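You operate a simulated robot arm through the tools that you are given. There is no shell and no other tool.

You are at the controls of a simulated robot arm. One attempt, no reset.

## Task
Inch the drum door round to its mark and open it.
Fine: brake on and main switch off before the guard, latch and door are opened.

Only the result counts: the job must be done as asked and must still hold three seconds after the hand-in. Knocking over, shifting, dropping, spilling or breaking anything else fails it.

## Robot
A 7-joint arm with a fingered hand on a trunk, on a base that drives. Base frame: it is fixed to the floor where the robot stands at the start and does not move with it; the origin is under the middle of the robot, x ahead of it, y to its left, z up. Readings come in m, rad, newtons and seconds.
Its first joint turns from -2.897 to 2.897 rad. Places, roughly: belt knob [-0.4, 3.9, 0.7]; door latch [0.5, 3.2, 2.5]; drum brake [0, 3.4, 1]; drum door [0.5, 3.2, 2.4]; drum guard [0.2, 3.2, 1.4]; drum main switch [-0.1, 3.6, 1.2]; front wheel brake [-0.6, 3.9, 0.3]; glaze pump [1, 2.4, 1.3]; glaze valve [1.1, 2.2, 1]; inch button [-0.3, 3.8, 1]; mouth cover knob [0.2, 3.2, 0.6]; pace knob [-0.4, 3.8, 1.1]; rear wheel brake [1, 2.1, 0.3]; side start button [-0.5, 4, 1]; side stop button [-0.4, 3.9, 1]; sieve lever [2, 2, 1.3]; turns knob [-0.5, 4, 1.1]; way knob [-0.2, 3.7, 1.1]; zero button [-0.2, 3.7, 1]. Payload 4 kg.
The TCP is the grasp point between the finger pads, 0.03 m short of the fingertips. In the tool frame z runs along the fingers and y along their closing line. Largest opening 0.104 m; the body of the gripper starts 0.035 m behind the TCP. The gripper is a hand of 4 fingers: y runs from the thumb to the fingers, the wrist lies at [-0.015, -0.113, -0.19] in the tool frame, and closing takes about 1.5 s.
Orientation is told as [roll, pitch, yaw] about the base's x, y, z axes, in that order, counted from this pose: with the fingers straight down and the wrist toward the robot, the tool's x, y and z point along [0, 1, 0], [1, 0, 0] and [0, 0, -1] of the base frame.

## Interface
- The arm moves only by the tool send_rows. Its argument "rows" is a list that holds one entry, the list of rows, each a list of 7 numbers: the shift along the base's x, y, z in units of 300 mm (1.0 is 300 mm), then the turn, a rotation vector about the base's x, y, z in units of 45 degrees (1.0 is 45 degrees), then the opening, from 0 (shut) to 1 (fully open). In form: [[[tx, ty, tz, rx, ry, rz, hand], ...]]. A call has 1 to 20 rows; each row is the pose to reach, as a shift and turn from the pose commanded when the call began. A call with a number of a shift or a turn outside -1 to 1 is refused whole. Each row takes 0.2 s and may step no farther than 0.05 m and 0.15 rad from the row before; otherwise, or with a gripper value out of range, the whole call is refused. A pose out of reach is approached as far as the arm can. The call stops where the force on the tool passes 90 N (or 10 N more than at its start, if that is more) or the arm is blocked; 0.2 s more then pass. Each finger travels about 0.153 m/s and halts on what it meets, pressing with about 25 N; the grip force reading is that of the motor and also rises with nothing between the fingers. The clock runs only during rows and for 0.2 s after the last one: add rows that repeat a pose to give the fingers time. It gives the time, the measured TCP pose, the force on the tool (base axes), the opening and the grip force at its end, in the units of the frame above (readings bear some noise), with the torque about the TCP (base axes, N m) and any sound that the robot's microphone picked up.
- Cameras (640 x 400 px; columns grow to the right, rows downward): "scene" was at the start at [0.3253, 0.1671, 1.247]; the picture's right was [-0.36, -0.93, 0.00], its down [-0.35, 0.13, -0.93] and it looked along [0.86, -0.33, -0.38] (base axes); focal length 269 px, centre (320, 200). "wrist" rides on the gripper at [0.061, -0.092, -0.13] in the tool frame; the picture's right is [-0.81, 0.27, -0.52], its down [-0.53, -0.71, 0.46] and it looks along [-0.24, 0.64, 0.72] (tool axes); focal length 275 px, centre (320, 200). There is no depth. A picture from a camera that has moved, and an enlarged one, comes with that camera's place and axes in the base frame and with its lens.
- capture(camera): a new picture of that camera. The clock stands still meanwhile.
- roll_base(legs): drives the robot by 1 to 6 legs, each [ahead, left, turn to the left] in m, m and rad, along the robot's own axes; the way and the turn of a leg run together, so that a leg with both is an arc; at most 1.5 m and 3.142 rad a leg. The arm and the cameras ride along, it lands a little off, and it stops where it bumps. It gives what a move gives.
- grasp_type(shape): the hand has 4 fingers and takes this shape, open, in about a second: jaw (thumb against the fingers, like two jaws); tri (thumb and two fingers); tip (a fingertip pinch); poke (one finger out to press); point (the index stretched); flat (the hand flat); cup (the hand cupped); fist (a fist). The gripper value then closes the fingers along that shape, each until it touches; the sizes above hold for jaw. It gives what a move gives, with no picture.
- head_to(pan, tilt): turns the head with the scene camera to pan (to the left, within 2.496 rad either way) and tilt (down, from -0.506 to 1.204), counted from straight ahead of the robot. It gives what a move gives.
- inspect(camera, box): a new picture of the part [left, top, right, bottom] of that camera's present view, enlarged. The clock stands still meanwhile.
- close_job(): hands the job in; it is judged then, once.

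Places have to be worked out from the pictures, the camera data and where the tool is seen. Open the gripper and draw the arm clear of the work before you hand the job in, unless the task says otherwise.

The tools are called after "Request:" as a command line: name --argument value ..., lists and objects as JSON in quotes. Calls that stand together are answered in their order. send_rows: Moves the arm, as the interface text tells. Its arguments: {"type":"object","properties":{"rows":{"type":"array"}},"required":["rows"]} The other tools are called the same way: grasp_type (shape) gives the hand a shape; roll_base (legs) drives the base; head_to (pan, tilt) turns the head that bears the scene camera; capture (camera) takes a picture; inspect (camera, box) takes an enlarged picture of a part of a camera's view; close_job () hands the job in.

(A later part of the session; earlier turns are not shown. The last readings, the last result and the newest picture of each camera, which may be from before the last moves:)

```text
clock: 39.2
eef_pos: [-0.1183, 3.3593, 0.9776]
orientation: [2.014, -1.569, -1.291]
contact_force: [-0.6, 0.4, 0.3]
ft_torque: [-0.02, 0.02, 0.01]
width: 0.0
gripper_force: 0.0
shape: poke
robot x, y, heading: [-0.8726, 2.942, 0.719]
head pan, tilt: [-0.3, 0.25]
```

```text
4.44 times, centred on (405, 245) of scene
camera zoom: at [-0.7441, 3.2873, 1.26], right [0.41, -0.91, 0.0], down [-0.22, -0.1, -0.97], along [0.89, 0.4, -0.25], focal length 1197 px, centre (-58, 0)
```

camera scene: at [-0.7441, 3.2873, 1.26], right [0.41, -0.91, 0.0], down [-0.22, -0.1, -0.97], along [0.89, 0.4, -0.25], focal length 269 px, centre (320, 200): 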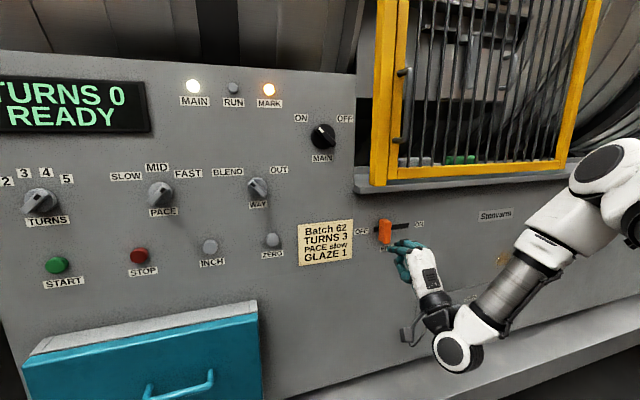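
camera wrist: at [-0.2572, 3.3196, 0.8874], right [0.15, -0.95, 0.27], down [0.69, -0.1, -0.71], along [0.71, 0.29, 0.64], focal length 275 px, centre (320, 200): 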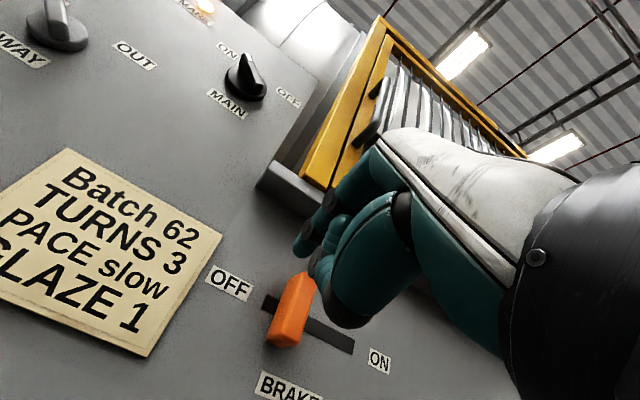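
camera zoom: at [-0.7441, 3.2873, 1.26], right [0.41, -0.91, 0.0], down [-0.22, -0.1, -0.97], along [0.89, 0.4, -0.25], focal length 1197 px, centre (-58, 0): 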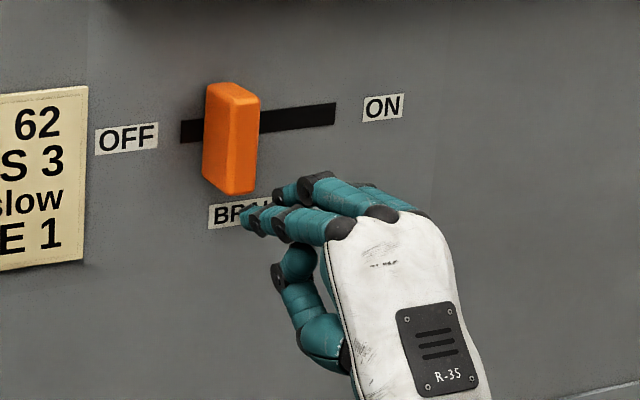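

Lever front is about F=2.262, panel surface F≈2.288, lever spans L≈2.54–2.573, slot's right end L≈2.465 (travel ≈0.07 m). I look closely at the hand to see how the curled fingers sit relative to the extended one.

Request:
inspect --camera "scene" --box '[385, 230, 455, 290]'

```text
6.67 times, centred on (420, 260) of scene
camera zoom: at [-0.7441, 3.2873, 1.26], right [0.41, -0.91, 0.0], down [-0.22, -0.1, -0.97], along [0.89, 0.4, -0.25], focal length 1795 px, centre (-347, -200)
```

zoom: 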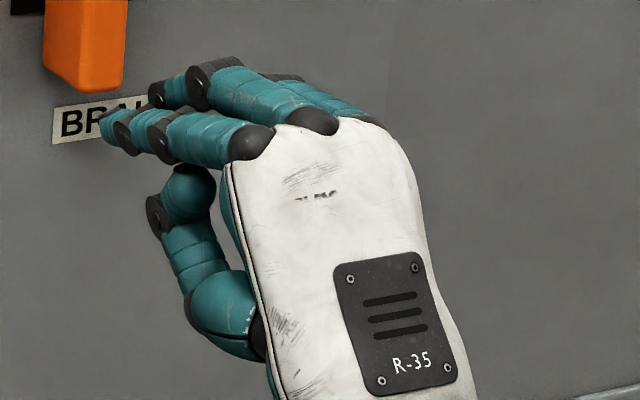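

In poke the curled knuckles lie nearly as far forward as the index tip, which would foul the lever. I try the 'point' shape to see whether the index stands out more.

Request:
grasp_type --shape "point"

Request:
inspect --camera "scene" --box '[365, 220, 455, 290]'

Request:
inspect --camera "wrist" --box '[180, 170, 440, 390]'

```text
clock: 40.1
eef_pos: [-0.1186, 3.3606, 0.9788]
orientation: [2.031, -1.569, -1.311]
contact_force: [0.3, 0.3, -0.8]
ft_torque: [0.01, -0.03, 0.03]
width: 0.0002
gripper_force: 0.1
shape: point
robot x, y, heading: [-0.8767, 2.9404, 0.718]
head pan, tilt: [-0.3, 0.25]
```

```text
5.71 times, centred on (410, 255) of scene
camera zoom: at [-0.7441, 3.2873, 1.2599], right [0.41, -0.91, 0.0], down [-0.23, -0.1, -0.97], along [0.88, 0.4, -0.25], focal length 1539 px, centre (-194, -114)
```

zoom: 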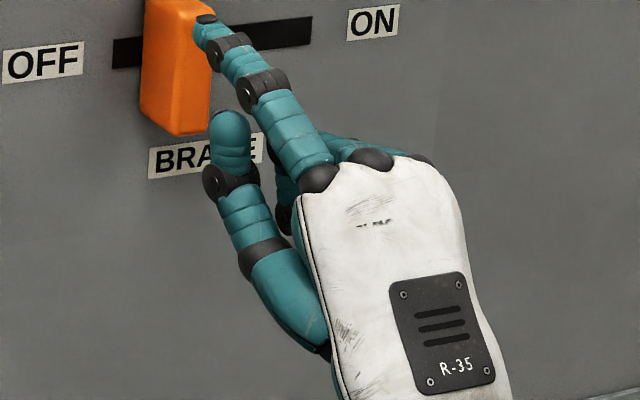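

```text
1.82 times, centred on (310, 280) of wrist
camera zoom: at [-0.2572, 3.3196, 0.8874], right [0.15, -0.95, 0.27], down [0.69, -0.1, -0.71], along [0.71, 0.29, 0.64], focal length 500 px, centre (338, 54)
```

zoom: 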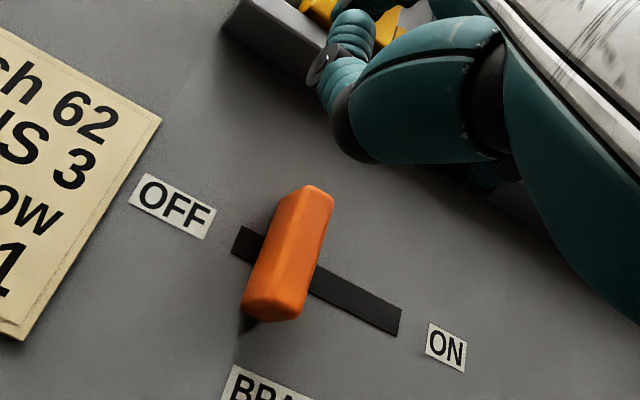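

'Point' gives a well-separated index, angled upward from the palm. I take the full wrist view to triangulate the index tip in the tool frame.

Request:
capture --camera "wrist"

Request:
capture --camera "scene"

```text
taken
camera wrist: at [-0.2572, 3.3196, 0.8874], right [0.15, -0.95, 0.27], down [0.69, -0.1, -0.71], along [0.71, 0.29, 0.64], focal length 275 px, centre (320, 200)
```

wrist: 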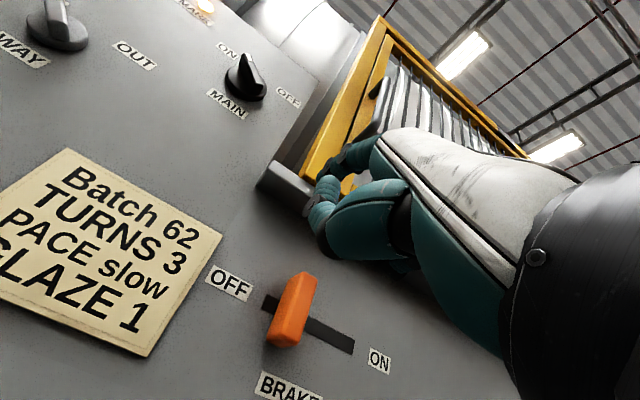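

```text
taken
camera scene: at [-0.7441, 3.2873, 1.2599], right [0.41, -0.91, 0.0], down [-0.23, -0.1, -0.97], along [0.88, 0.4, -0.25], focal length 269 px, centre (320, 200)
```

scene: 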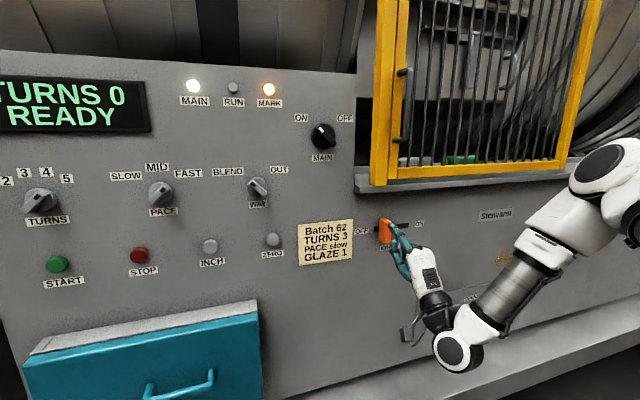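

I zoom the wrist camera on the finger region.

Request:
inspect --camera "wrist" --box '[290, 110, 430, 270]'

```text
2.50 times, centred on (360, 190) of wrist
camera zoom: at [-0.2572, 3.3196, 0.8874], right [0.15, -0.95, 0.27], down [0.69, -0.1, -0.71], along [0.71, 0.29, 0.64], focal length 688 px, centre (220, 225)
```

zoom: 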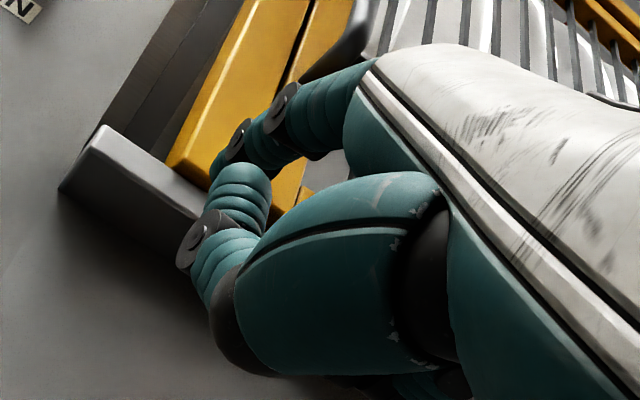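

I'll use the jaw instead: roll the hand +90° about the forward axis so thumb and fingers straddle the lever left/right. First jaw shape, then the roll, in place 0.13 m off the panel.

Request:
grasp_type --shape "jaw"

Request:
send_rows --rows '[[[0, 0, 0, 0.125, 0.11, 0, 1], [0, 0, 0, 0.25, 0.2203, 0, 1], [0, 0, 0, 0.375, 0.3305, 0, 1], [0, 0, 0, 0.5, 0.4406, 0, 1], [0, 0, 0, 0.625, 0.5508, 0, 1], [0, 0, 0, 0.7505, 0.6609, 0, 1]]]'

Request:
send_rows --rows '[[[0, 0, 0, 0.125, 0.11, 0, 1], [0, 0, 0, 0.25, 0.2203, 0, 1], [0, 0, 0, 0.375, 0.3305, 0, 1], [0, 0, 0, 0.5, 0.4406, 0, 1], [0, 0, 0, 0.625, 0.5508, 0, 1], [0, 0, 0, 0.7505, 0.6609, 0, 1]]]'

Request:
capture --camera "scene"

Request:
capture --camera "wrist"

```text
clock: 41.0
eef_pos: [-0.1184, 3.3601, 0.9785]
orientation: [2.034, -1.568, -1.314]
contact_force: [0.9, 0.9, -0.8]
ft_torque: [-0.02, 0.02, -0.01]
width: 0.1034
gripper_force: 0.0
shape: jaw
robot x, y, heading: [-0.8785, 2.9405, 0.726]
head pan, tilt: [-0.3, 0.25]
```

```text
clock: 42.4
eef_pos: [-0.1192, 3.3588, 0.9789]
orientation: [1.572, -0.781, -0.85]
contact_force: [-0.8, -0.5, -0.5]
ft_torque: [-0.01, 0.05, 0.02]
width: 0.1038
gripper_force: 0.1
shape: jaw
robot x, y, heading: [-0.8736, 2.9409, 0.723]
head pan, tilt: [-0.3, 0.25]
```

```text
clock: 43.8
eef_pos: [-0.1198, 3.358, 0.9781]
orientation: [1.568, 0.002, -0.849]
contact_force: [-0.3, 1.1, 0.6]
ft_torque: [0.0, 0.01, -0.04]
width: 0.1038
gripper_force: 0.2
shape: jaw
robot x, y, heading: [-0.8765, 2.941, 0.722]
head pan, tilt: [-0.3, 0.25]
```

```text
taken
camera scene: at [-0.7441, 3.2873, 1.2599], right [0.41, -0.91, 0.0], down [-0.23, -0.1, -0.97], along [0.88, 0.4, -0.25], focal length 269 px, centre (320, 200)
```

scene: 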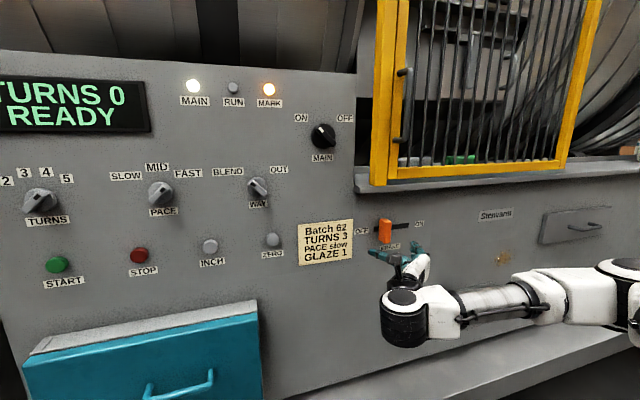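

```text
taken
camera wrist: at [-0.2778, 3.3418, 1.0413], right [-0.21, -0.55, -0.81], down [-0.13, 0.84, -0.53], along [0.97, -0.01, -0.25], focal length 275 px, centre (320, 200)
```

wrist: 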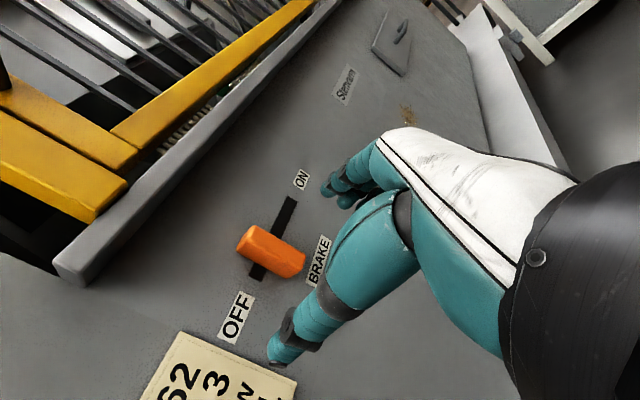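

Roll succeeded; the lever centers at L≈2.557, z≈0.978 from this view too. I shift right 4.2 cm to straddle it, then advance 0.105 m with the hand open.

Request:
send_rows --rows '[[[0.0927, -0.105, 0, 0, 0, 0, 1], [0.1802, -0.0279, 0, 0, 0, 0, 1], [0.2553, 0.0382, 0, 0, 0, 0, 1], [0.3053, 0.0822, 0, 0, 0, 0, 1], [0.3553, 0.1263, 0, 0, 0, 0, 1], [0.3553, 0.1263, 0, 0, 0, 0, 1]]]'

Request:
inspect --camera "scene" --box '[340, 190, 470, 290]'

Request:
capture --camera "wrist"

```text
clock: 45.2
eef_pos: [-0.0137, 3.3959, 0.9788]
orientation: [1.569, 0.002, -0.85]
contact_force: [0.2, 0.5, -0.9]
ft_torque: [-0.04, 0.04, -0.03]
width: 0.104
gripper_force: 0.1
shape: jaw
robot x, y, heading: [-0.8732, 2.9372, 0.724]
head pan, tilt: [-0.3, 0.25]
```

```text
4.00 times, centred on (405, 240) of scene
camera zoom: at [-0.7441, 3.2873, 1.2599], right [0.41, -0.91, 0.0], down [-0.23, -0.1, -0.97], along [0.88, 0.4, -0.25], focal length 1077 px, centre (-20, 40)
```

zoom: 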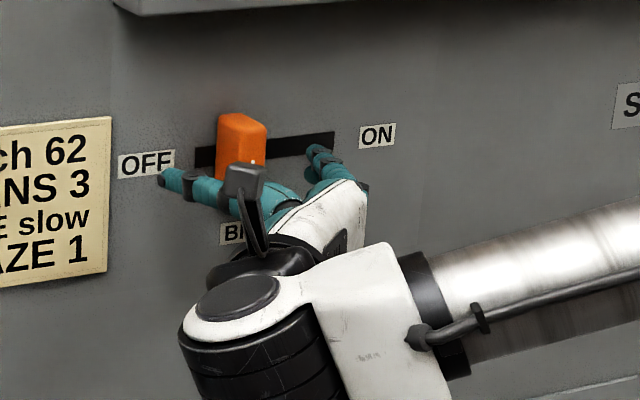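

```text
taken
camera wrist: at [-0.1714, 3.3792, 1.0409], right [-0.21, -0.55, -0.81], down [-0.13, 0.84, -0.53], along [0.97, -0.01, -0.25], focal length 275 px, centre (320, 200)
```

wrist: 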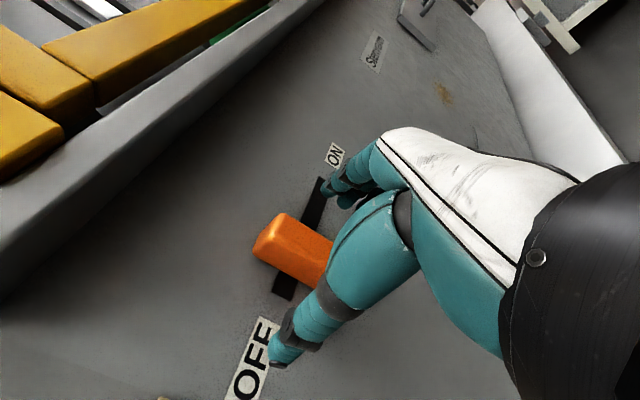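

The thumb is left and the fingers right of the lever. I advance another 1.4 cm in small steps to get the fingertips alongside it.

Request:
send_rows --rows '[[[0.0125, 0.011, 0, 0, 0, 0, 1], [0.025, 0.022, 0, 0, 0, 0, 1], [0.035, 0.0308, 0, 0, 0, 0, 1]]]'

Request:
inspect --camera "wrist" --box '[200, 120, 460, 390]'

```text
clock: 46.0
eef_pos: [-0.003, 3.4058, 0.9792]
orientation: [1.568, 0.003, -0.847]
contact_force: [0.5, 0.7, -0.3]
ft_torque: [0.0, 0.01, 0.01]
width: 0.104
gripper_force: 0.0
shape: jaw
robot x, y, heading: [-0.875, 2.9406, 0.724]
head pan, tilt: [-0.3, 0.25]
```

```text
1.48 times, centred on (330, 255) of wrist
camera zoom: at [-0.1611, 3.3887, 1.0412], right [-0.21, -0.55, -0.81], down [-0.13, 0.84, -0.53], along [0.97, -0.01, -0.25], focal length 408 px, centre (305, 118)
```

zoom: 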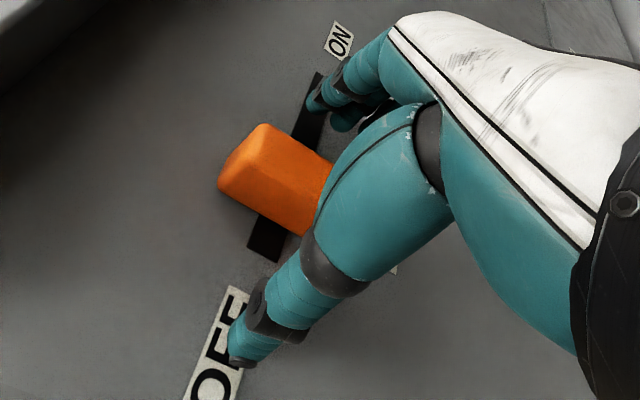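

Aligned with no contact force. I close onto the lever.

Request:
send_rows --rows '[[[0, 0, 0, 0, 0, 0, 0.6], [0, 0, 0, 0, 0, 0, 0.3], [0, 0, 0, 0, 0, 0, 0], [0, 0, 0, 0, 0, 0, 0], [0, 0, 0, 0, 0, 0, 0]]]'

Request:
inspect --camera "wrist" --box '[200, 120, 460, 390]'

Request:
inspect --camera "scene" --box '[340, 190, 470, 290]'

```text
clock: 47.2
eef_pos: [-0.0034, 3.4063, 0.9791]
orientation: [1.57, 0.002, -0.849]
contact_force: [2.3, 1.1, -0.4]
ft_torque: [-0.08, -0.07, 0.0]
width: 0.0173
gripper_force: 24.7
shape: jaw
robot x, y, heading: [-0.8754, 2.936, 0.721]
head pan, tilt: [-0.3, 0.25]
```

```text
1.48 times, centred on (330, 255) of wrist
camera zoom: at [-0.161, 3.3887, 1.0411], right [-0.21, -0.55, -0.81], down [-0.13, 0.84, -0.53], along [0.97, -0.01, -0.25], focal length 408 px, centre (305, 118)
```

zoom: 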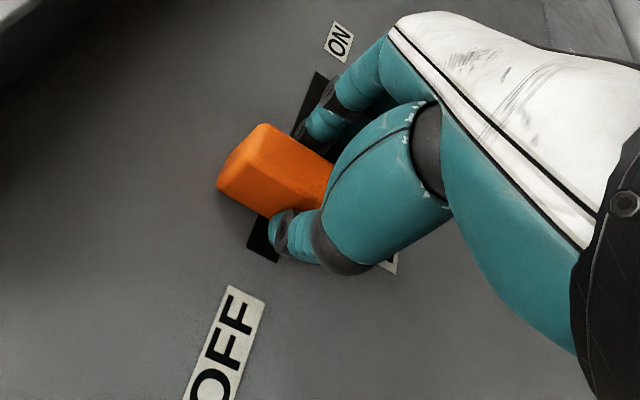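

```text
4.00 times, centred on (405, 240) of scene
camera zoom: at [-0.744, 3.2874, 1.2599], right [0.41, -0.91, 0.0], down [-0.23, -0.1, -0.97], along [0.88, 0.4, -0.25], focal length 1077 px, centre (-20, 40)
```

zoom: 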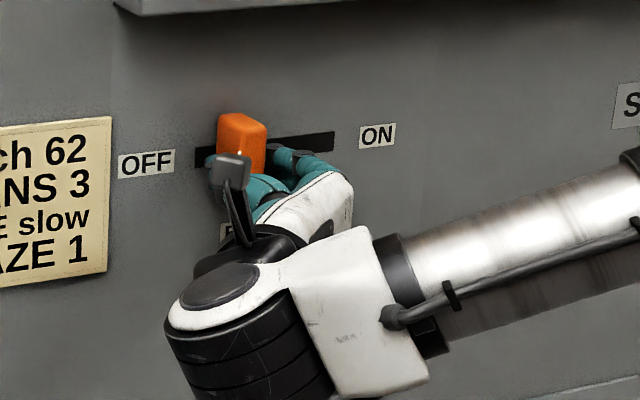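

The lever is gripped (24.7 N). I drag it right 5 cm in 1 cm steps.

Request:
send_rows --rows '[[[0.022, -0.025, 0, 0, 0, 0, 0], [0.0441, -0.05, 0, 0, 0, 0, 0], [0.0661, -0.075, 0, 0, 0, 0, 0], [0.0881, -0.1, 0, 0, 0, 0, 0], [0.1102, -0.1251, 0, 0, 0, 0, 0]]]'

Request:
inspect --camera "wrist" --box '[200, 120, 460, 390]'

Request:
inspect --camera "scene" --box '[340, 190, 470, 290]'

```text
clock: 48.4
eef_pos: [0.03, 3.3682, 0.9788]
orientation: [1.569, 0.002, -0.85]
contact_force: [1.5, 4.1, 1.1]
ft_torque: [-0.04, -0.13, -0.01]
width: 0.0167
gripper_force: 25.2
shape: jaw
robot x, y, heading: [-0.8785, 2.9408, 0.726]
head pan, tilt: [-0.3, 0.25]
```

```text
1.48 times, centred on (330, 255) of wrist
camera zoom: at [-0.1276, 3.3514, 1.0409], right [-0.21, -0.55, -0.81], down [-0.13, 0.84, -0.53], along [0.97, -0.01, -0.25], focal length 408 px, centre (305, 118)
```

zoom: 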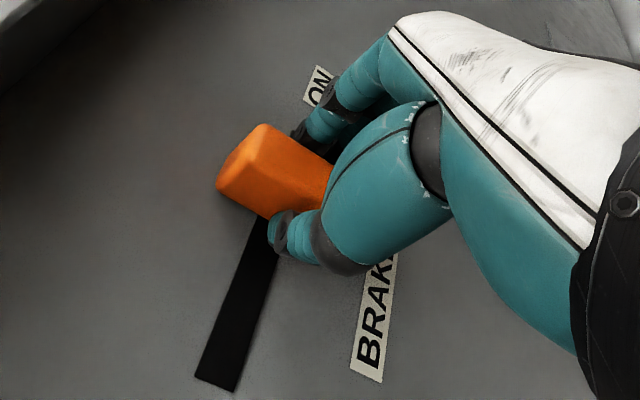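

```text
4.00 times, centred on (405, 240) of scene
camera zoom: at [-0.7442, 3.2874, 1.2599], right [0.41, -0.91, 0.0], down [-0.23, -0.1, -0.97], along [0.88, 0.4, -0.25], focal length 1077 px, centre (-20, 40)
```

zoom: 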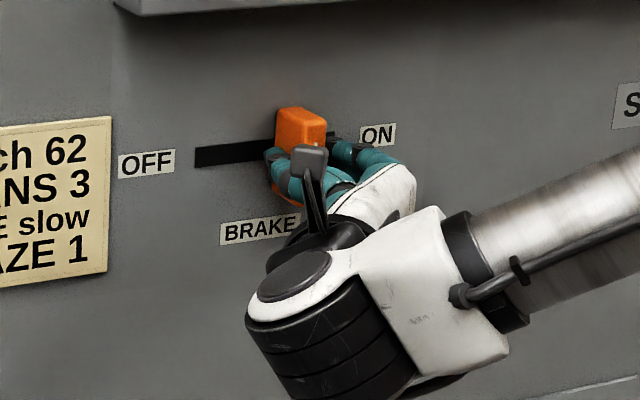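

The lever slid 5 cm easily. I keep going in 5 mm steps up to 2.5 cm more until it meets its stop.

Request:
send_rows --rows '[[[0.011, -0.0125, 0, 0, 0, 0, 0], [0.022, -0.025, 0, 0, 0, 0, 0], [0.033, -0.0375, 0, 0, 0, 0, 0], [0.0441, -0.05, 0, 0, 0, 0, 0]]]'

Request:
inspect --camera "wrist" --box '[200, 120, 460, 390]'

Request:
capture --camera "scene"

```text
clock: 49.4
eef_pos: [0.0443, 3.3533, 0.9784]
orientation: [1.569, 0.001, -0.849]
contact_force: [3.5, 4.1, 1.9]
ft_torque: [-0.04, -0.1, 0.01]
width: 0.0167
gripper_force: 25.0
shape: jaw
robot x, y, heading: [-0.8754, 2.9431, 0.723]
head pan, tilt: [-0.3, 0.25]
```

```text
1.48 times, centred on (330, 255) of wrist
camera zoom: at [-0.1144, 3.3365, 1.041], right [-0.21, -0.55, -0.81], down [-0.13, 0.84, -0.53], along [0.97, -0.01, -0.25], focal length 408 px, centre (305, 118)
```

zoom: 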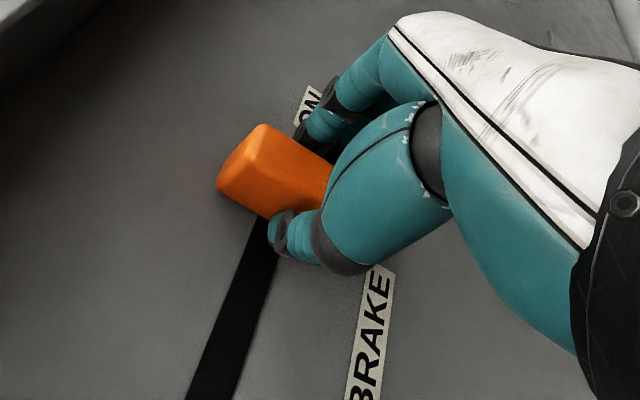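

```text
taken
camera scene: at [-0.744, 3.2874, 1.2598], right [0.41, -0.91, 0.0], down [-0.23, -0.1, -0.97], along [0.88, 0.4, -0.25], focal length 269 px, centre (320, 200)
```

scene: 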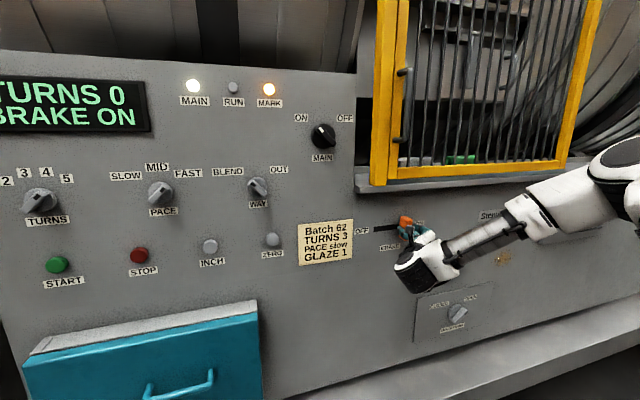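

The display shows BRAKE ON. I nudge a bit further to seat the lever at its stop.

Request:
send_rows --rows '[[[0.0066, -0.0075, 0, 0, 0, 0, 0], [0.0132, -0.015, 0, 0, 0, 0, 0], [0.0198, -0.0225, 0, 0, 0, 0, 0]]]'

Request:
inspect --camera "wrist" --box '[200, 120, 460, 390]'

```text
clock: 50.2
eef_pos: [0.0474, 3.3484, 0.9786]
orientation: [1.569, 0.003, -0.846]
contact_force: [-13.6, 13.5, 1.2]
ft_torque: [-0.01, -0.04, 0.61]
width: 0.017
gripper_force: 25.3
shape: jaw
robot x, y, heading: [-0.8749, 2.9431, 0.723]
head pan, tilt: [-0.3, 0.25]
```

```text
1.48 times, centred on (330, 255) of wrist
camera zoom: at [-0.1102, 3.3317, 1.0412], right [-0.21, -0.55, -0.81], down [-0.13, 0.84, -0.53], along [0.97, 0.0, -0.25], focal length 408 px, centre (305, 118)
```

zoom: 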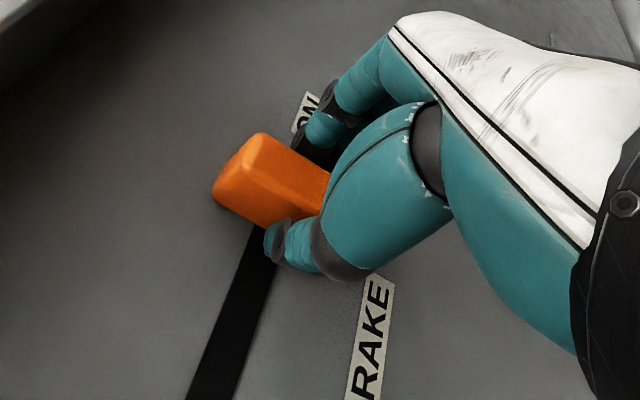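

Force rose to ~19 N: the lever is at its ON stop. I ease back, open the hand and withdraw 12 cm.

Request:
send_rows --rows '[[[-0.0132, 0.015, 0, 0, 0, 0, 0], [-0.0132, 0.015, 0, 0, 0, 0, 0.5], [-0.0132, 0.015, 0, 0, 0, 0, 1], [-0.0132, 0.015, 0, 0, 0, 0, 1], [-0.0632, -0.029, 0, 0, 0, 0, 1], [-0.1133, -0.0731, 0, 0, 0, 0, 1], [-0.2133, -0.1612, 0, 0, 0, 0, 1], [-0.3134, -0.2493, 0, 0, 0, 0, 1]]]'

Request:
head_to --pan -0.15 --tilt 0.2

Request:
capture --camera "scene"

Request:
capture --camera "wrist"

```text
clock: 52.0
eef_pos: [-0.0437, 3.2723, 0.9786]
orientation: [1.569, 0.002, -0.851]
contact_force: [0.0, -0.7, -0.8]
ft_torque: [0.01, -0.02, 0.03]
width: 0.1041
gripper_force: 0.0
shape: jaw
robot x, y, heading: [-0.8733, 2.9391, 0.721]
head pan, tilt: [-0.3, 0.25]
```

```text
clock: 52.7
eef_pos: [-0.044, 3.2719, 0.9799]
orientation: [1.567, 0.001, -0.85]
contact_force: [0.4, 0.8, 0.0]
ft_torque: [0.0, 0.02, 0.01]
width: 0.1039
gripper_force: 0.1
shape: jaw
robot x, y, heading: [-0.8762, 2.9393, 0.719]
head pan, tilt: [-0.15, 0.201]
```

```text
taken
camera scene: at [-0.7509, 3.2995, 1.2644], right [0.54, -0.84, 0.0], down [-0.17, -0.11, -0.98], along [0.83, 0.53, -0.2], focal length 269 px, centre (320, 200)
```

scene: 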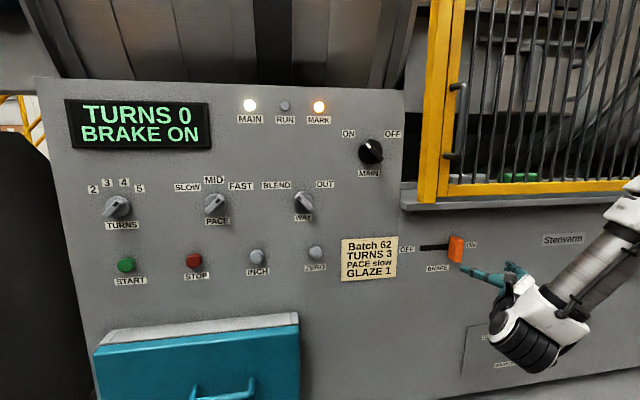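

```text
taken
camera wrist: at [-0.2021, 3.2555, 1.041], right [-0.21, -0.55, -0.81], down [-0.13, 0.84, -0.53], along [0.97, -0.01, -0.25], focal length 275 px, centre (320, 200)
```

wrist: 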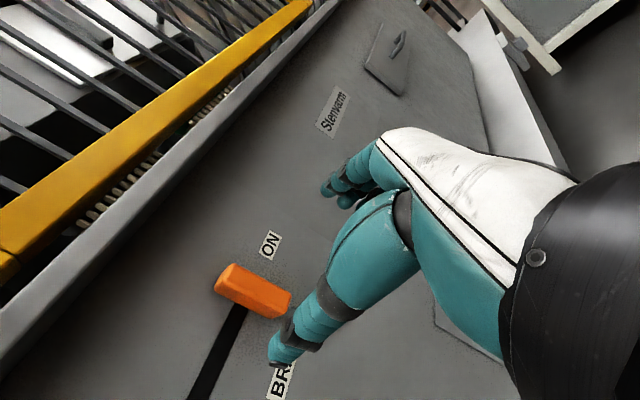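

Brake is ON at the right end. Next the MAIN knob; I zoom on it to see its shape.

Request:
inspect --camera "scene" --box '[330, 115, 420, 185]'

```text
5.71 times, centred on (375, 150) of scene
camera zoom: at [-0.7509, 3.2995, 1.2644], right [0.54, -0.84, 0.0], down [-0.17, -0.11, -0.98], along [0.83, 0.53, -0.2], focal length 1539 px, centre (6, 486)
```

zoom: 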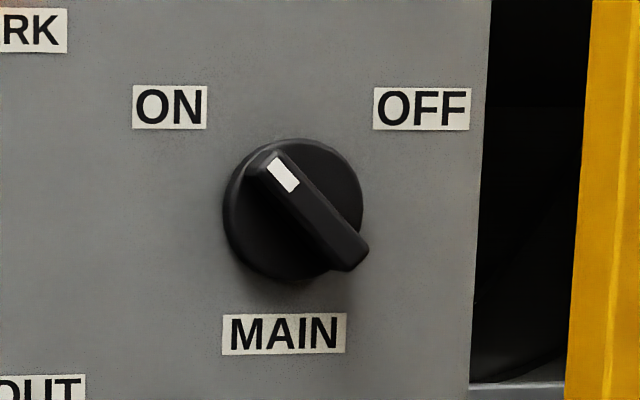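

Knob center: about L=2.745, z=1.248, ridge pointing up-left (ON). I retract a little, go left, then up to stand in front of it, keeping clear of the ledge.

Request:
send_rows --rows '[[[-0.125, -0.11, 0, 0, 0, 0, 1], [-0.2205, -0.0016, 0, 0, 0, 0, 1], [-0.316, 0.1068, 0, 0, 0, 0, 1], [-0.4115, 0.2152, 0, 0, 0, 0, 1], [-0.507, 0.3236, 0, 0, 0, 0, 1], [-0.6025, 0.432, 0, 0, 0, 0, 1], [-0.698, 0.5404, 0, 0, 0, 0, 1], [-0.698, 0.5404, 0.149, 0, 0, 0, 1], [-0.698, 0.5404, 0.298, 0, 0, 0, 1], [-0.698, 0.5404, 0.447, 0, 0, 0, 1], [-0.698, 0.5404, 0.596, 0, 0, 0, 1], [-0.698, 0.5404, 0.745, 0, 0, 0, 1], [-0.698, 0.5404, 0.893, 0, 0, 0, 1]]]'

Request:
send_rows --rows '[[[0, 0, 0, 0.125, 0.11, 0, 1], [0, 0, 0, 0.25, 0.2203, 0, 1], [0, 0, 0, 0.375, 0.3305, 0, 1], [0, 0, 0, 0.5, 0.4406, 0, 1], [0, 0, 0, 0.625, 0.5508, 0, 1], [0, 0, 0, 0.7505, 0.6609, 0, 1]]]'

Request:
capture --camera "scene"

Request:
capture --camera "wrist"

```text
clock: 55.5
eef_pos: [-0.2534, 3.4336, 1.2467]
orientation: [1.568, 0.002, -0.848]
contact_force: [0.6, 0.2, -0.4]
ft_torque: [0.01, -0.02, 0.01]
width: 0.104
gripper_force: 0.0
shape: jaw
robot x, y, heading: [-0.8751, 2.9376, 0.724]
head pan, tilt: [-0.15, 0.201]
```

```text
clock: 56.9
eef_pos: [-0.2545, 3.4347, 1.2465]
orientation: [1.568, 0.79, -0.848]
contact_force: [-0.3, -0.4, 0.4]
ft_torque: [0.03, -0.03, 0.0]
width: 0.104
gripper_force: 0.1
shape: jaw
robot x, y, heading: [-0.872, 2.9398, 0.722]
head pan, tilt: [-0.15, 0.201]
```

```text
taken
camera scene: at [-0.751, 3.2997, 1.2644], right [0.54, -0.84, 0.0], down [-0.17, -0.11, -0.98], along [0.82, 0.53, -0.2], focal length 269 px, centre (320, 200)
```

scene: 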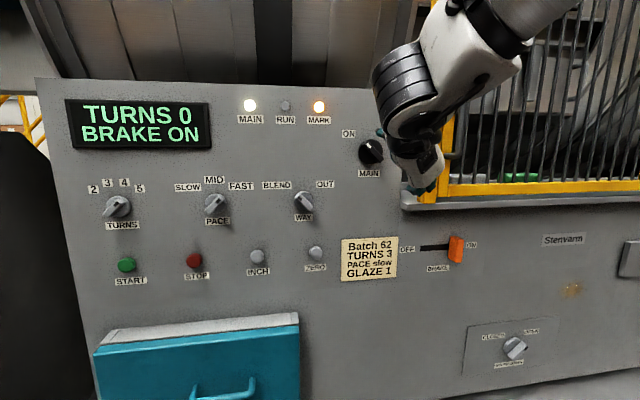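

```text
taken
camera wrist: at [-0.3658, 3.3641, 1.3558], right [-0.64, -0.06, -0.77], down [-0.24, 0.96, 0.13], along [0.73, 0.27, -0.63], focal length 275 px, centre (320, 200)
```

wrist: 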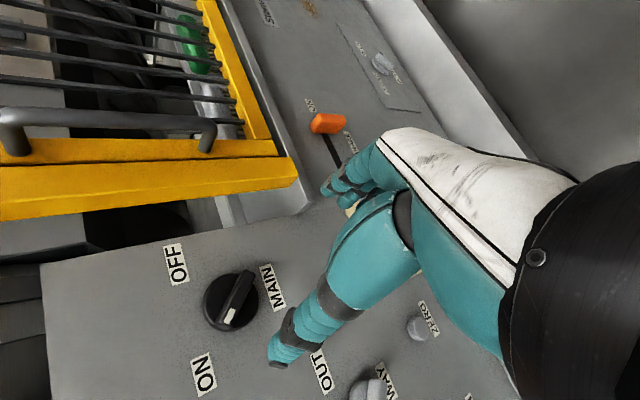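

Roll 135° is reachable, so the 90° clockwise turn is possible. I roll back by 90° to the gripping angle (closing line perpendicular to the ridge).

Request:
send_rows --rows '[[[0, 0, 0, -0.125, -0.11, 0, 1], [0, 0, 0, -0.25, -0.2203, 0, 1], [0, 0, 0, -0.375, -0.3305, 0, 1], [0, 0, 0, -0.5, -0.4406, 0, 1], [0, 0, 0, -0.625, -0.5508, 0, 1], [0, 0, 0, -0.7505, -0.6609, 0, 1]]]'

Request:
send_rows --rows '[[[0, 0, 0, -0.125, -0.11, 0, 1], [0, 0, 0, -0.25, -0.2203, 0, 1], [0, 0, 0, -0.375, -0.3305, 0, 1], [0, 0, 0, -0.5, -0.4406, 0, 1], [0, 0, 0, -0.625, -0.5508, 0, 1], [0, 0, 0, -0.7505, -0.6609, 0, 1]]]'

Request:
capture --camera "scene"

Request:
capture --camera "wrist"

```text
clock: 58.3
eef_pos: [-0.2541, 3.4346, 1.2469]
orientation: [1.57, -0.001, -0.851]
contact_force: [-0.7, -0.3, -0.6]
ft_torque: [0.02, 0.01, 0.03]
width: 0.104
gripper_force: 0.0
shape: jaw
robot x, y, heading: [-0.8794, 2.9462, 0.724]
head pan, tilt: [-0.15, 0.201]
```

```text
clock: 59.7
eef_pos: [-0.2534, 3.4339, 1.2463]
orientation: [1.569, -0.784, -0.849]
contact_force: [0.0, 0.8, -0.4]
ft_torque: [0.01, 0.0, 0.0]
width: 0.1038
gripper_force: 0.0
shape: jaw
robot x, y, heading: [-0.8765, 2.9351, 0.719]
head pan, tilt: [-0.15, 0.201]
```

```text
taken
camera scene: at [-0.7511, 3.2996, 1.2644], right [0.54, -0.84, 0.0], down [-0.17, -0.11, -0.98], along [0.82, 0.53, -0.2], focal length 269 px, centre (320, 200)
```

scene: 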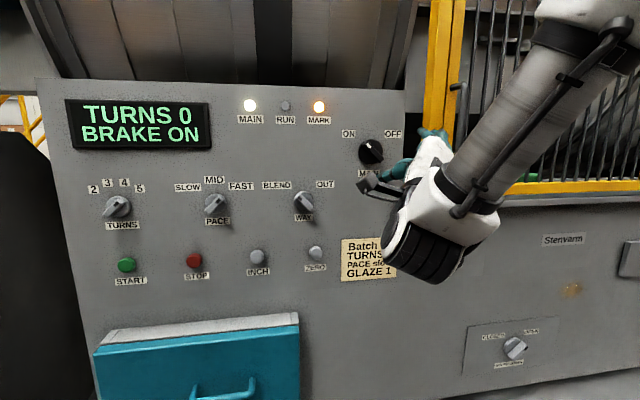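

```text
taken
camera wrist: at [-0.4231, 3.4292, 1.2255], right [0.12, -0.92, -0.38], down [0.26, 0.4, -0.88], along [0.96, 0.01, 0.28], focal length 275 px, centre (320, 200)
```

wrist: 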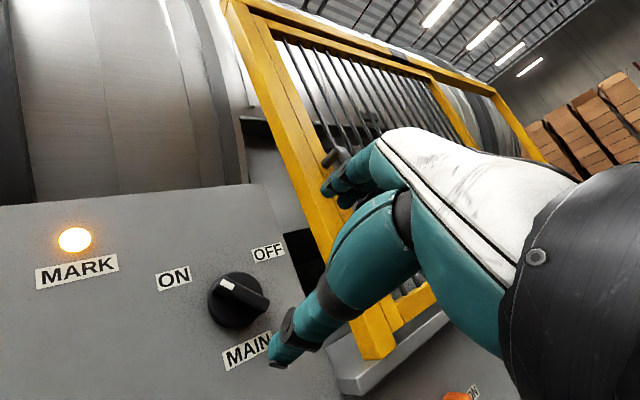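

The TCP axis is aligned with the knob center to ~4 mm. I advance 13 cm, then re-check before the last bit.

Request:
send_rows --rows '[[[0.0813, 0.0716, 0.003, 0, 0, 0, 1], [0.1626, 0.1432, 0.005, 0, 0, 0, 1], [0.2439, 0.2148, 0.008, 0, 0, 0, 1], [0.3252, 0.2864, 0.01, 0, 0, 0, 1], [0.3252, 0.2864, 0.01, 0, 0, 0, 1]]]'

Request:
capture --camera "wrist"

Request:
inspect --camera "scene" --box '[320, 100, 460, 200]'

```text
clock: 60.9
eef_pos: [-0.1558, 3.5199, 1.2502]
orientation: [1.568, -0.784, -0.849]
contact_force: [0.5, 0.6, -0.1]
ft_torque: [0.01, 0.0, 0.0]
width: 0.1039
gripper_force: 0.1
shape: jaw
robot x, y, heading: [-0.8765, 2.9378, 0.723]
head pan, tilt: [-0.15, 0.201]
```

```text
taken
camera wrist: at [-0.3259, 3.5159, 1.229], right [0.12, -0.92, -0.38], down [0.26, 0.4, -0.88], along [0.96, 0.01, 0.28], focal length 275 px, centre (320, 200)
```

wrist: 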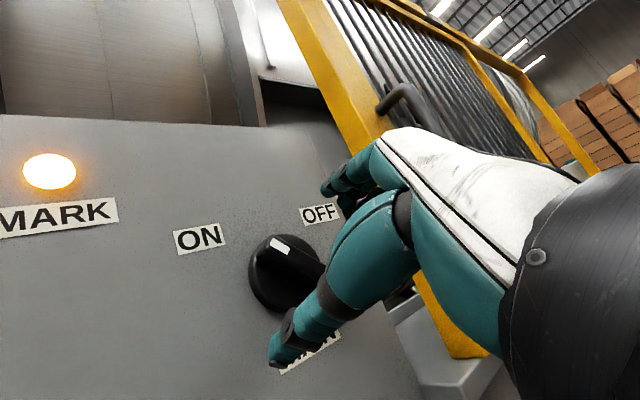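

```text
4.00 times, centred on (390, 150) of scene
camera zoom: at [-0.751, 3.2996, 1.2644], right [0.54, -0.84, 0.0], down [-0.17, -0.11, -0.98], along [0.82, 0.53, -0.2], focal length 1077 px, centre (40, 400)
```

zoom: 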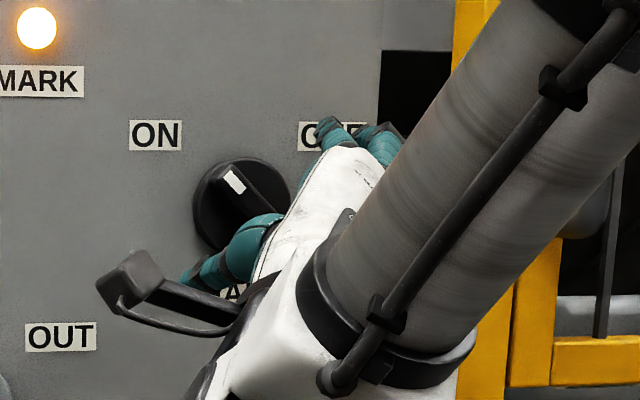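

Fingers straddle the ridge diagonal. I advance another 2.5 cm slowly, watching the force.

Request:
send_rows --rows '[[[0.0125, 0.011, 0, 0, 0, 0, 1], [0.025, 0.022, 0, 0, 0, 0, 1], [0.0375, 0.033, 0, 0, 0, 0, 1], [0.05, 0.0441, 0, 0, 0, 0, 1], [0.0625, 0.0551, 0, 0, 0, 0, 1]]]'

Request:
capture --camera "wrist"

Request:
inspect --camera "scene" --box '[320, 100, 460, 200]'

```text
clock: 62.1
eef_pos: [-0.1375, 3.5366, 1.2497]
orientation: [1.569, -0.784, -0.846]
contact_force: [0.0, -0.4, 0.9]
ft_torque: [0.01, 0.03, 0.02]
width: 0.104
gripper_force: 0.0
shape: jaw
robot x, y, heading: [-0.8751, 2.9416, 0.72]
head pan, tilt: [-0.15, 0.201]
```

```text
taken
camera wrist: at [-0.3066, 3.5318, 1.229], right [0.12, -0.92, -0.38], down [0.26, 0.4, -0.88], along [0.96, 0.01, 0.28], focal length 275 px, centre (320, 200)
```

wrist: 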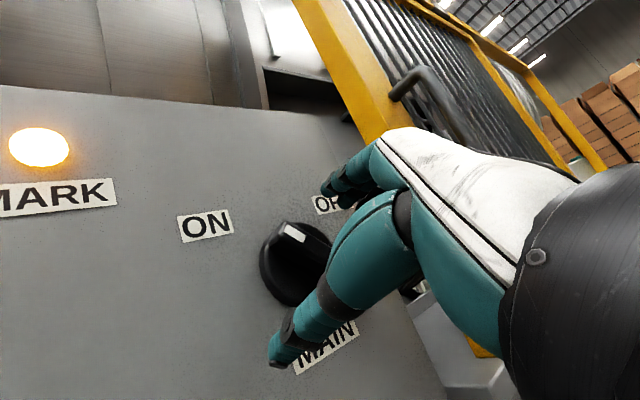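

```text
4.00 times, centred on (390, 150) of scene
camera zoom: at [-0.751, 3.2996, 1.2644], right [0.54, -0.84, 0.0], down [-0.17, -0.11, -0.98], along [0.82, 0.53, -0.2], focal length 1077 px, centre (40, 400)
```

zoom: 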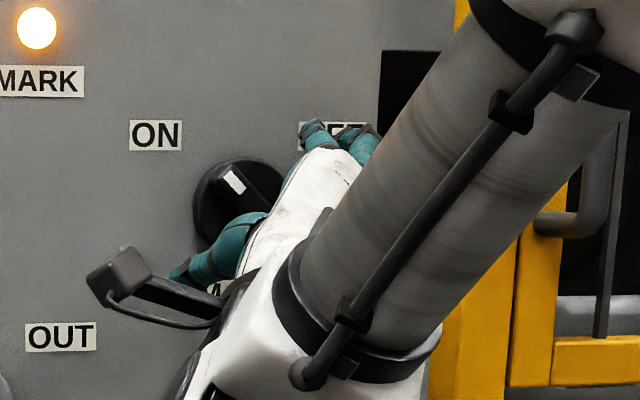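

Tips are at about F=2.264, just ahead of the disc. I close onto the ridge.

Request:
send_rows --rows '[[[0, 0, 0, 0, 0, 0, 0.6], [0, 0, 0, 0, 0, 0, 0.3], [0, 0, 0, 0, 0, 0, 0], [0, 0, 0, 0, 0, 0, 0], [0, 0, 0, 0, 0, 0, 0]]]'

Request:
inspect --camera "wrist" --box '[200, 150, 420, 390]'

Request:
inspect --camera "scene" --box '[320, 100, 460, 200]'

```text
clock: 63.3
eef_pos: [-0.1383, 3.5367, 1.2494]
orientation: [1.567, -0.782, -0.851]
contact_force: [2.7, 1.6, 0.4]
ft_torque: [-0.02, -0.01, 0.0]
width: 0.0114
gripper_force: 24.8
shape: jaw
robot x, y, heading: [-0.8775, 2.9411, 0.718]
head pan, tilt: [-0.15, 0.201]
```

```text
1.67 times, centred on (310, 270) of wrist
camera zoom: at [-0.3064, 3.5319, 1.2289], right [0.12, -0.92, -0.38], down [0.26, 0.4, -0.88], along [0.96, 0.01, 0.28], focal length 459 px, centre (337, 83)
```

zoom: 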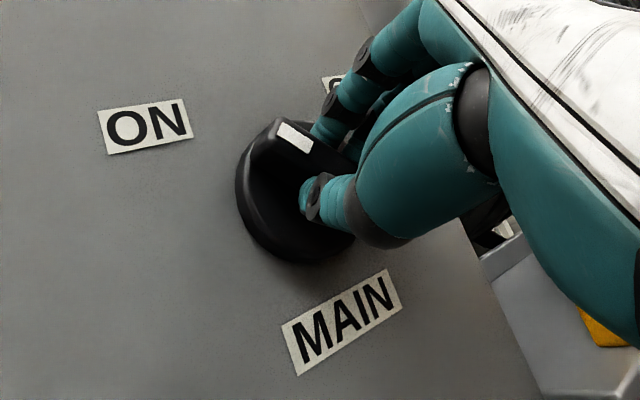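

```text
4.00 times, centred on (390, 150) of scene
camera zoom: at [-0.7509, 3.2997, 1.2644], right [0.54, -0.84, 0.0], down [-0.17, -0.11, -0.98], along [0.82, 0.53, -0.2], focal length 1077 px, centre (40, 400)
```

zoom: 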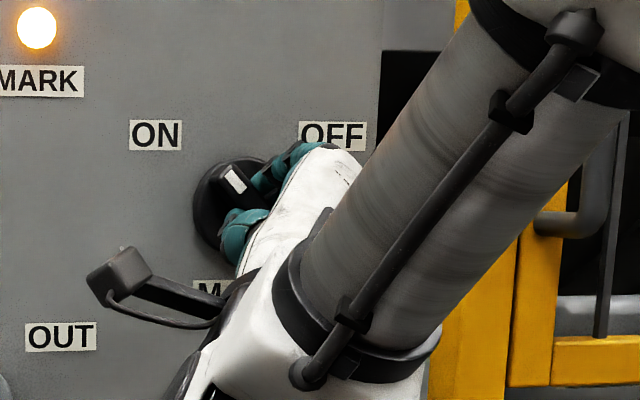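

The ridge is gripped with the thumb and fingers on both flats. I turn clockwise 45° first and check.

Request:
send_rows --rows '[[[0, 0, 0, 0.125, 0.11, 0, 0], [0, 0, 0, 0.25, 0.2203, 0, 0], [0, 0, 0, 0.375, 0.3305, 0, 0], [0, 0, 0, 0.5, 0.4406, 0, 0], [0, 0, 0, 0.625, 0.5508, 0, 0], [0, 0, 0, 0.7505, 0.6609, 0, 0]]]'

Request:
inspect --camera "wrist" --box '[200, 150, 420, 390]'

Request:
capture --camera "scene"

```text
clock: 64.7
eef_pos: [-0.1369, 3.5355, 1.251]
orientation: [1.57, 0.003, -0.849]
contact_force: [3.3, -0.6, 5.2]
ft_torque: [0.03, -0.09, -0.07]
width: 0.0116
gripper_force: 24.8
shape: jaw
robot x, y, heading: [-0.8764, 2.942, 0.725]
head pan, tilt: [-0.15, 0.201]
```

```text
1.67 times, centred on (310, 270) of wrist
camera zoom: at [-0.2953, 3.5192, 1.3124], right [-0.21, -0.55, -0.81], down [-0.13, 0.84, -0.53], along [0.97, -0.01, -0.25], focal length 459 px, centre (337, 83)
```

zoom: 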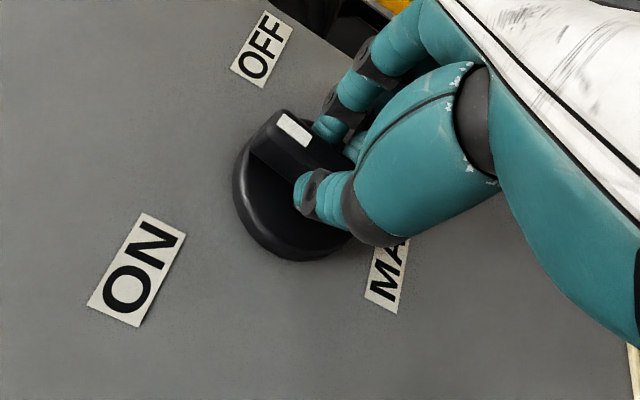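

```text
taken
camera scene: at [-0.751, 3.2994, 1.2645], right [0.54, -0.84, 0.0], down [-0.17, -0.11, -0.98], along [0.82, 0.53, -0.2], focal length 269 px, centre (320, 200)
```

scene: 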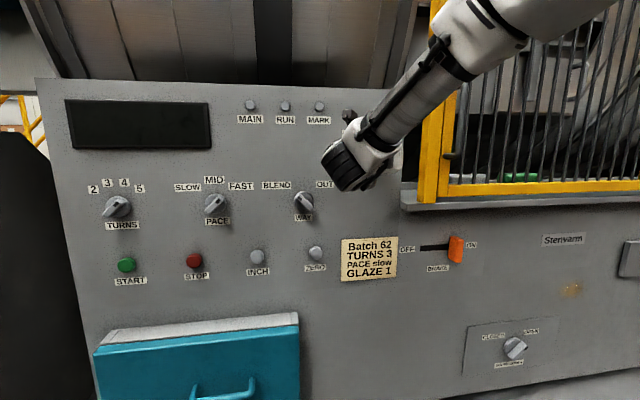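

The display and lamps went dark: the knob passed midway. I turn the remaining 45° so the pointer sits at OFF.

Request:
send_rows --rows '[[[0, 0, 0, 0.125, 0.11, 0, 0], [0, 0, 0, 0.25, 0.2203, 0, 0], [0, 0, 0, 0.375, 0.3305, 0, 0], [0, 0, 0, 0.5, 0.4406, 0, 0], [0, 0, 0, 0.625, 0.5508, 0, 0], [0, 0, 0, 0.7, 0.6168, 0, 0]]]'

Request:
inspect --camera "wrist" --box '[200, 150, 420, 390]'

Request:
capture --camera "scene"

```text
clock: 66.1
eef_pos: [-0.1373, 3.5347, 1.2503]
orientation: [1.571, 0.735, -0.85]
contact_force: [7.4, -2.1, 12.7]
ft_torque: [-0.07, -0.34, -0.13]
width: 0.011
gripper_force: 25.2
shape: jaw
robot x, y, heading: [-0.8753, 2.9449, 0.722]
head pan, tilt: [-0.15, 0.201]
```

```text
1.67 times, centred on (310, 270) of wrist
camera zoom: at [-0.2525, 3.4698, 1.3583], right [-0.61, -0.09, -0.79], down [-0.24, 0.97, 0.08], along [0.75, 0.24, -0.61], focal length 459 px, centre (337, 83)
```

zoom: 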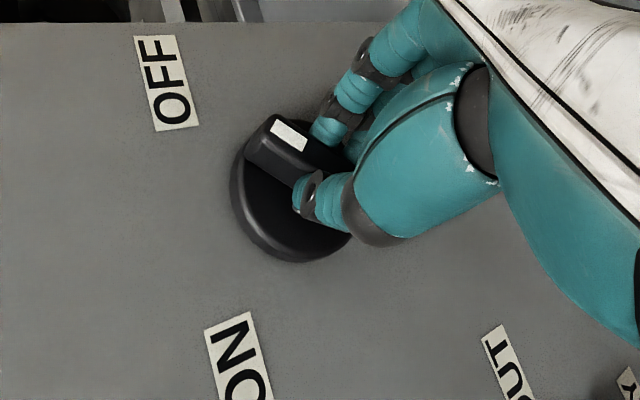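

```text
taken
camera scene: at [-0.751, 3.2992, 1.2646], right [0.54, -0.84, 0.0], down [-0.17, -0.11, -0.98], along [0.82, 0.53, -0.2], focal length 269 px, centre (320, 200)
```

scene: 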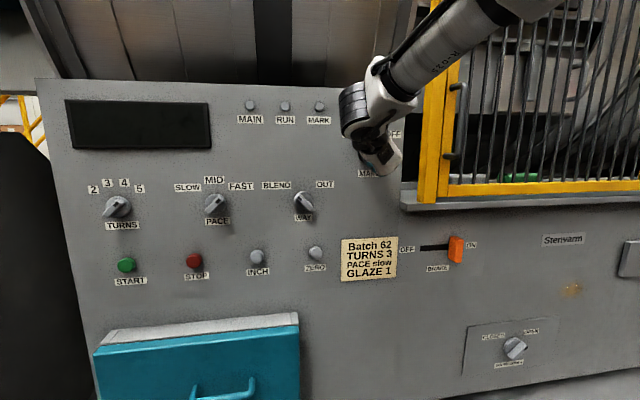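

The knob now points at OFF and the panel is dark. I open the hand and back straight off 15 cm.

Request:
send_rows --rows '[[[0, 0, 0, 0, 0, 0, 0.5], [0, 0, 0, 0, 0, 0, 1], [0, 0, 0, 0, 0, 0, 1], [-0.05, -0.0441, 0, 0, 0, 0, 1], [-0.125, -0.1101, 0, 0, 0, 0, 1], [-0.25, -0.2203, 0, 0, 0, 0, 1], [-0.375, -0.3305, 0, 0, 0, 0, 1]]]'

Request:
inspect --camera "wrist" --box '[100, 150, 420, 390]'

Request:
head_to --pan -0.5 --tilt -0.15

Request:
capture --camera "scene"

```text
clock: 67.7
eef_pos: [-0.2504, 3.4356, 1.2499]
orientation: [1.566, 0.733, -0.852]
contact_force: [0.2, 0.0, -1.0]
ft_torque: [0.02, -0.02, 0.0]
width: 0.1038
gripper_force: 0.0
shape: jaw
robot x, y, heading: [-0.8759, 2.9448, 0.72]
head pan, tilt: [-0.15, 0.201]
```

```text
1.67 times, centred on (260, 270) of wrist
camera zoom: at [-0.3648, 3.3705, 1.3576], right [-0.61, -0.09, -0.78], down [-0.24, 0.97, 0.08], along [0.75, 0.24, -0.61], focal length 459 px, centre (420, 83)
```

zoom: 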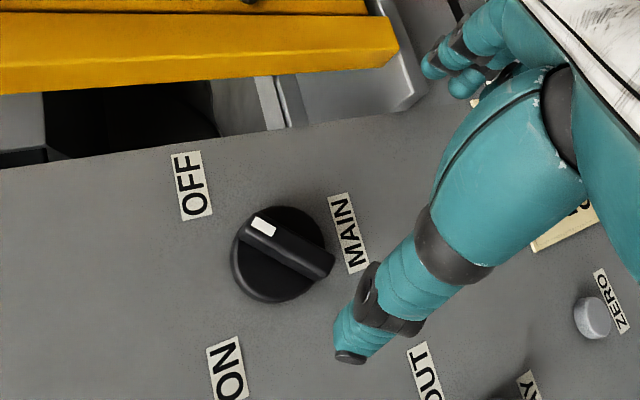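

```text
clock: 68.6
eef_pos: [-0.2495, 3.4368, 1.2507]
orientation: [1.568, 0.733, -0.85]
contact_force: [0.0, 0.3, -0.1]
ft_torque: [-0.01, 0.03, 0.0]
width: 0.104
gripper_force: 0.1
shape: jaw
robot x, y, heading: [-0.8771, 2.941, 0.715]
head pan, tilt: [-0.499, -0.15]
```

```text
taken
camera scene: at [-0.7463, 3.268, 1.296], right [0.22, -0.98, 0.0], down [0.14, 0.03, -0.99], along [0.96, 0.22, 0.15], focal length 269 px, centre (320, 200)
```

scene: 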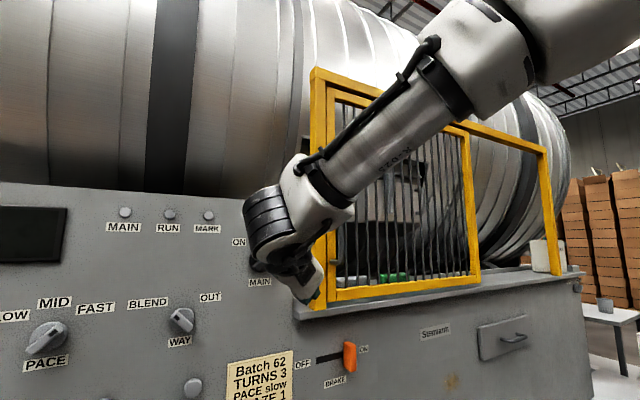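

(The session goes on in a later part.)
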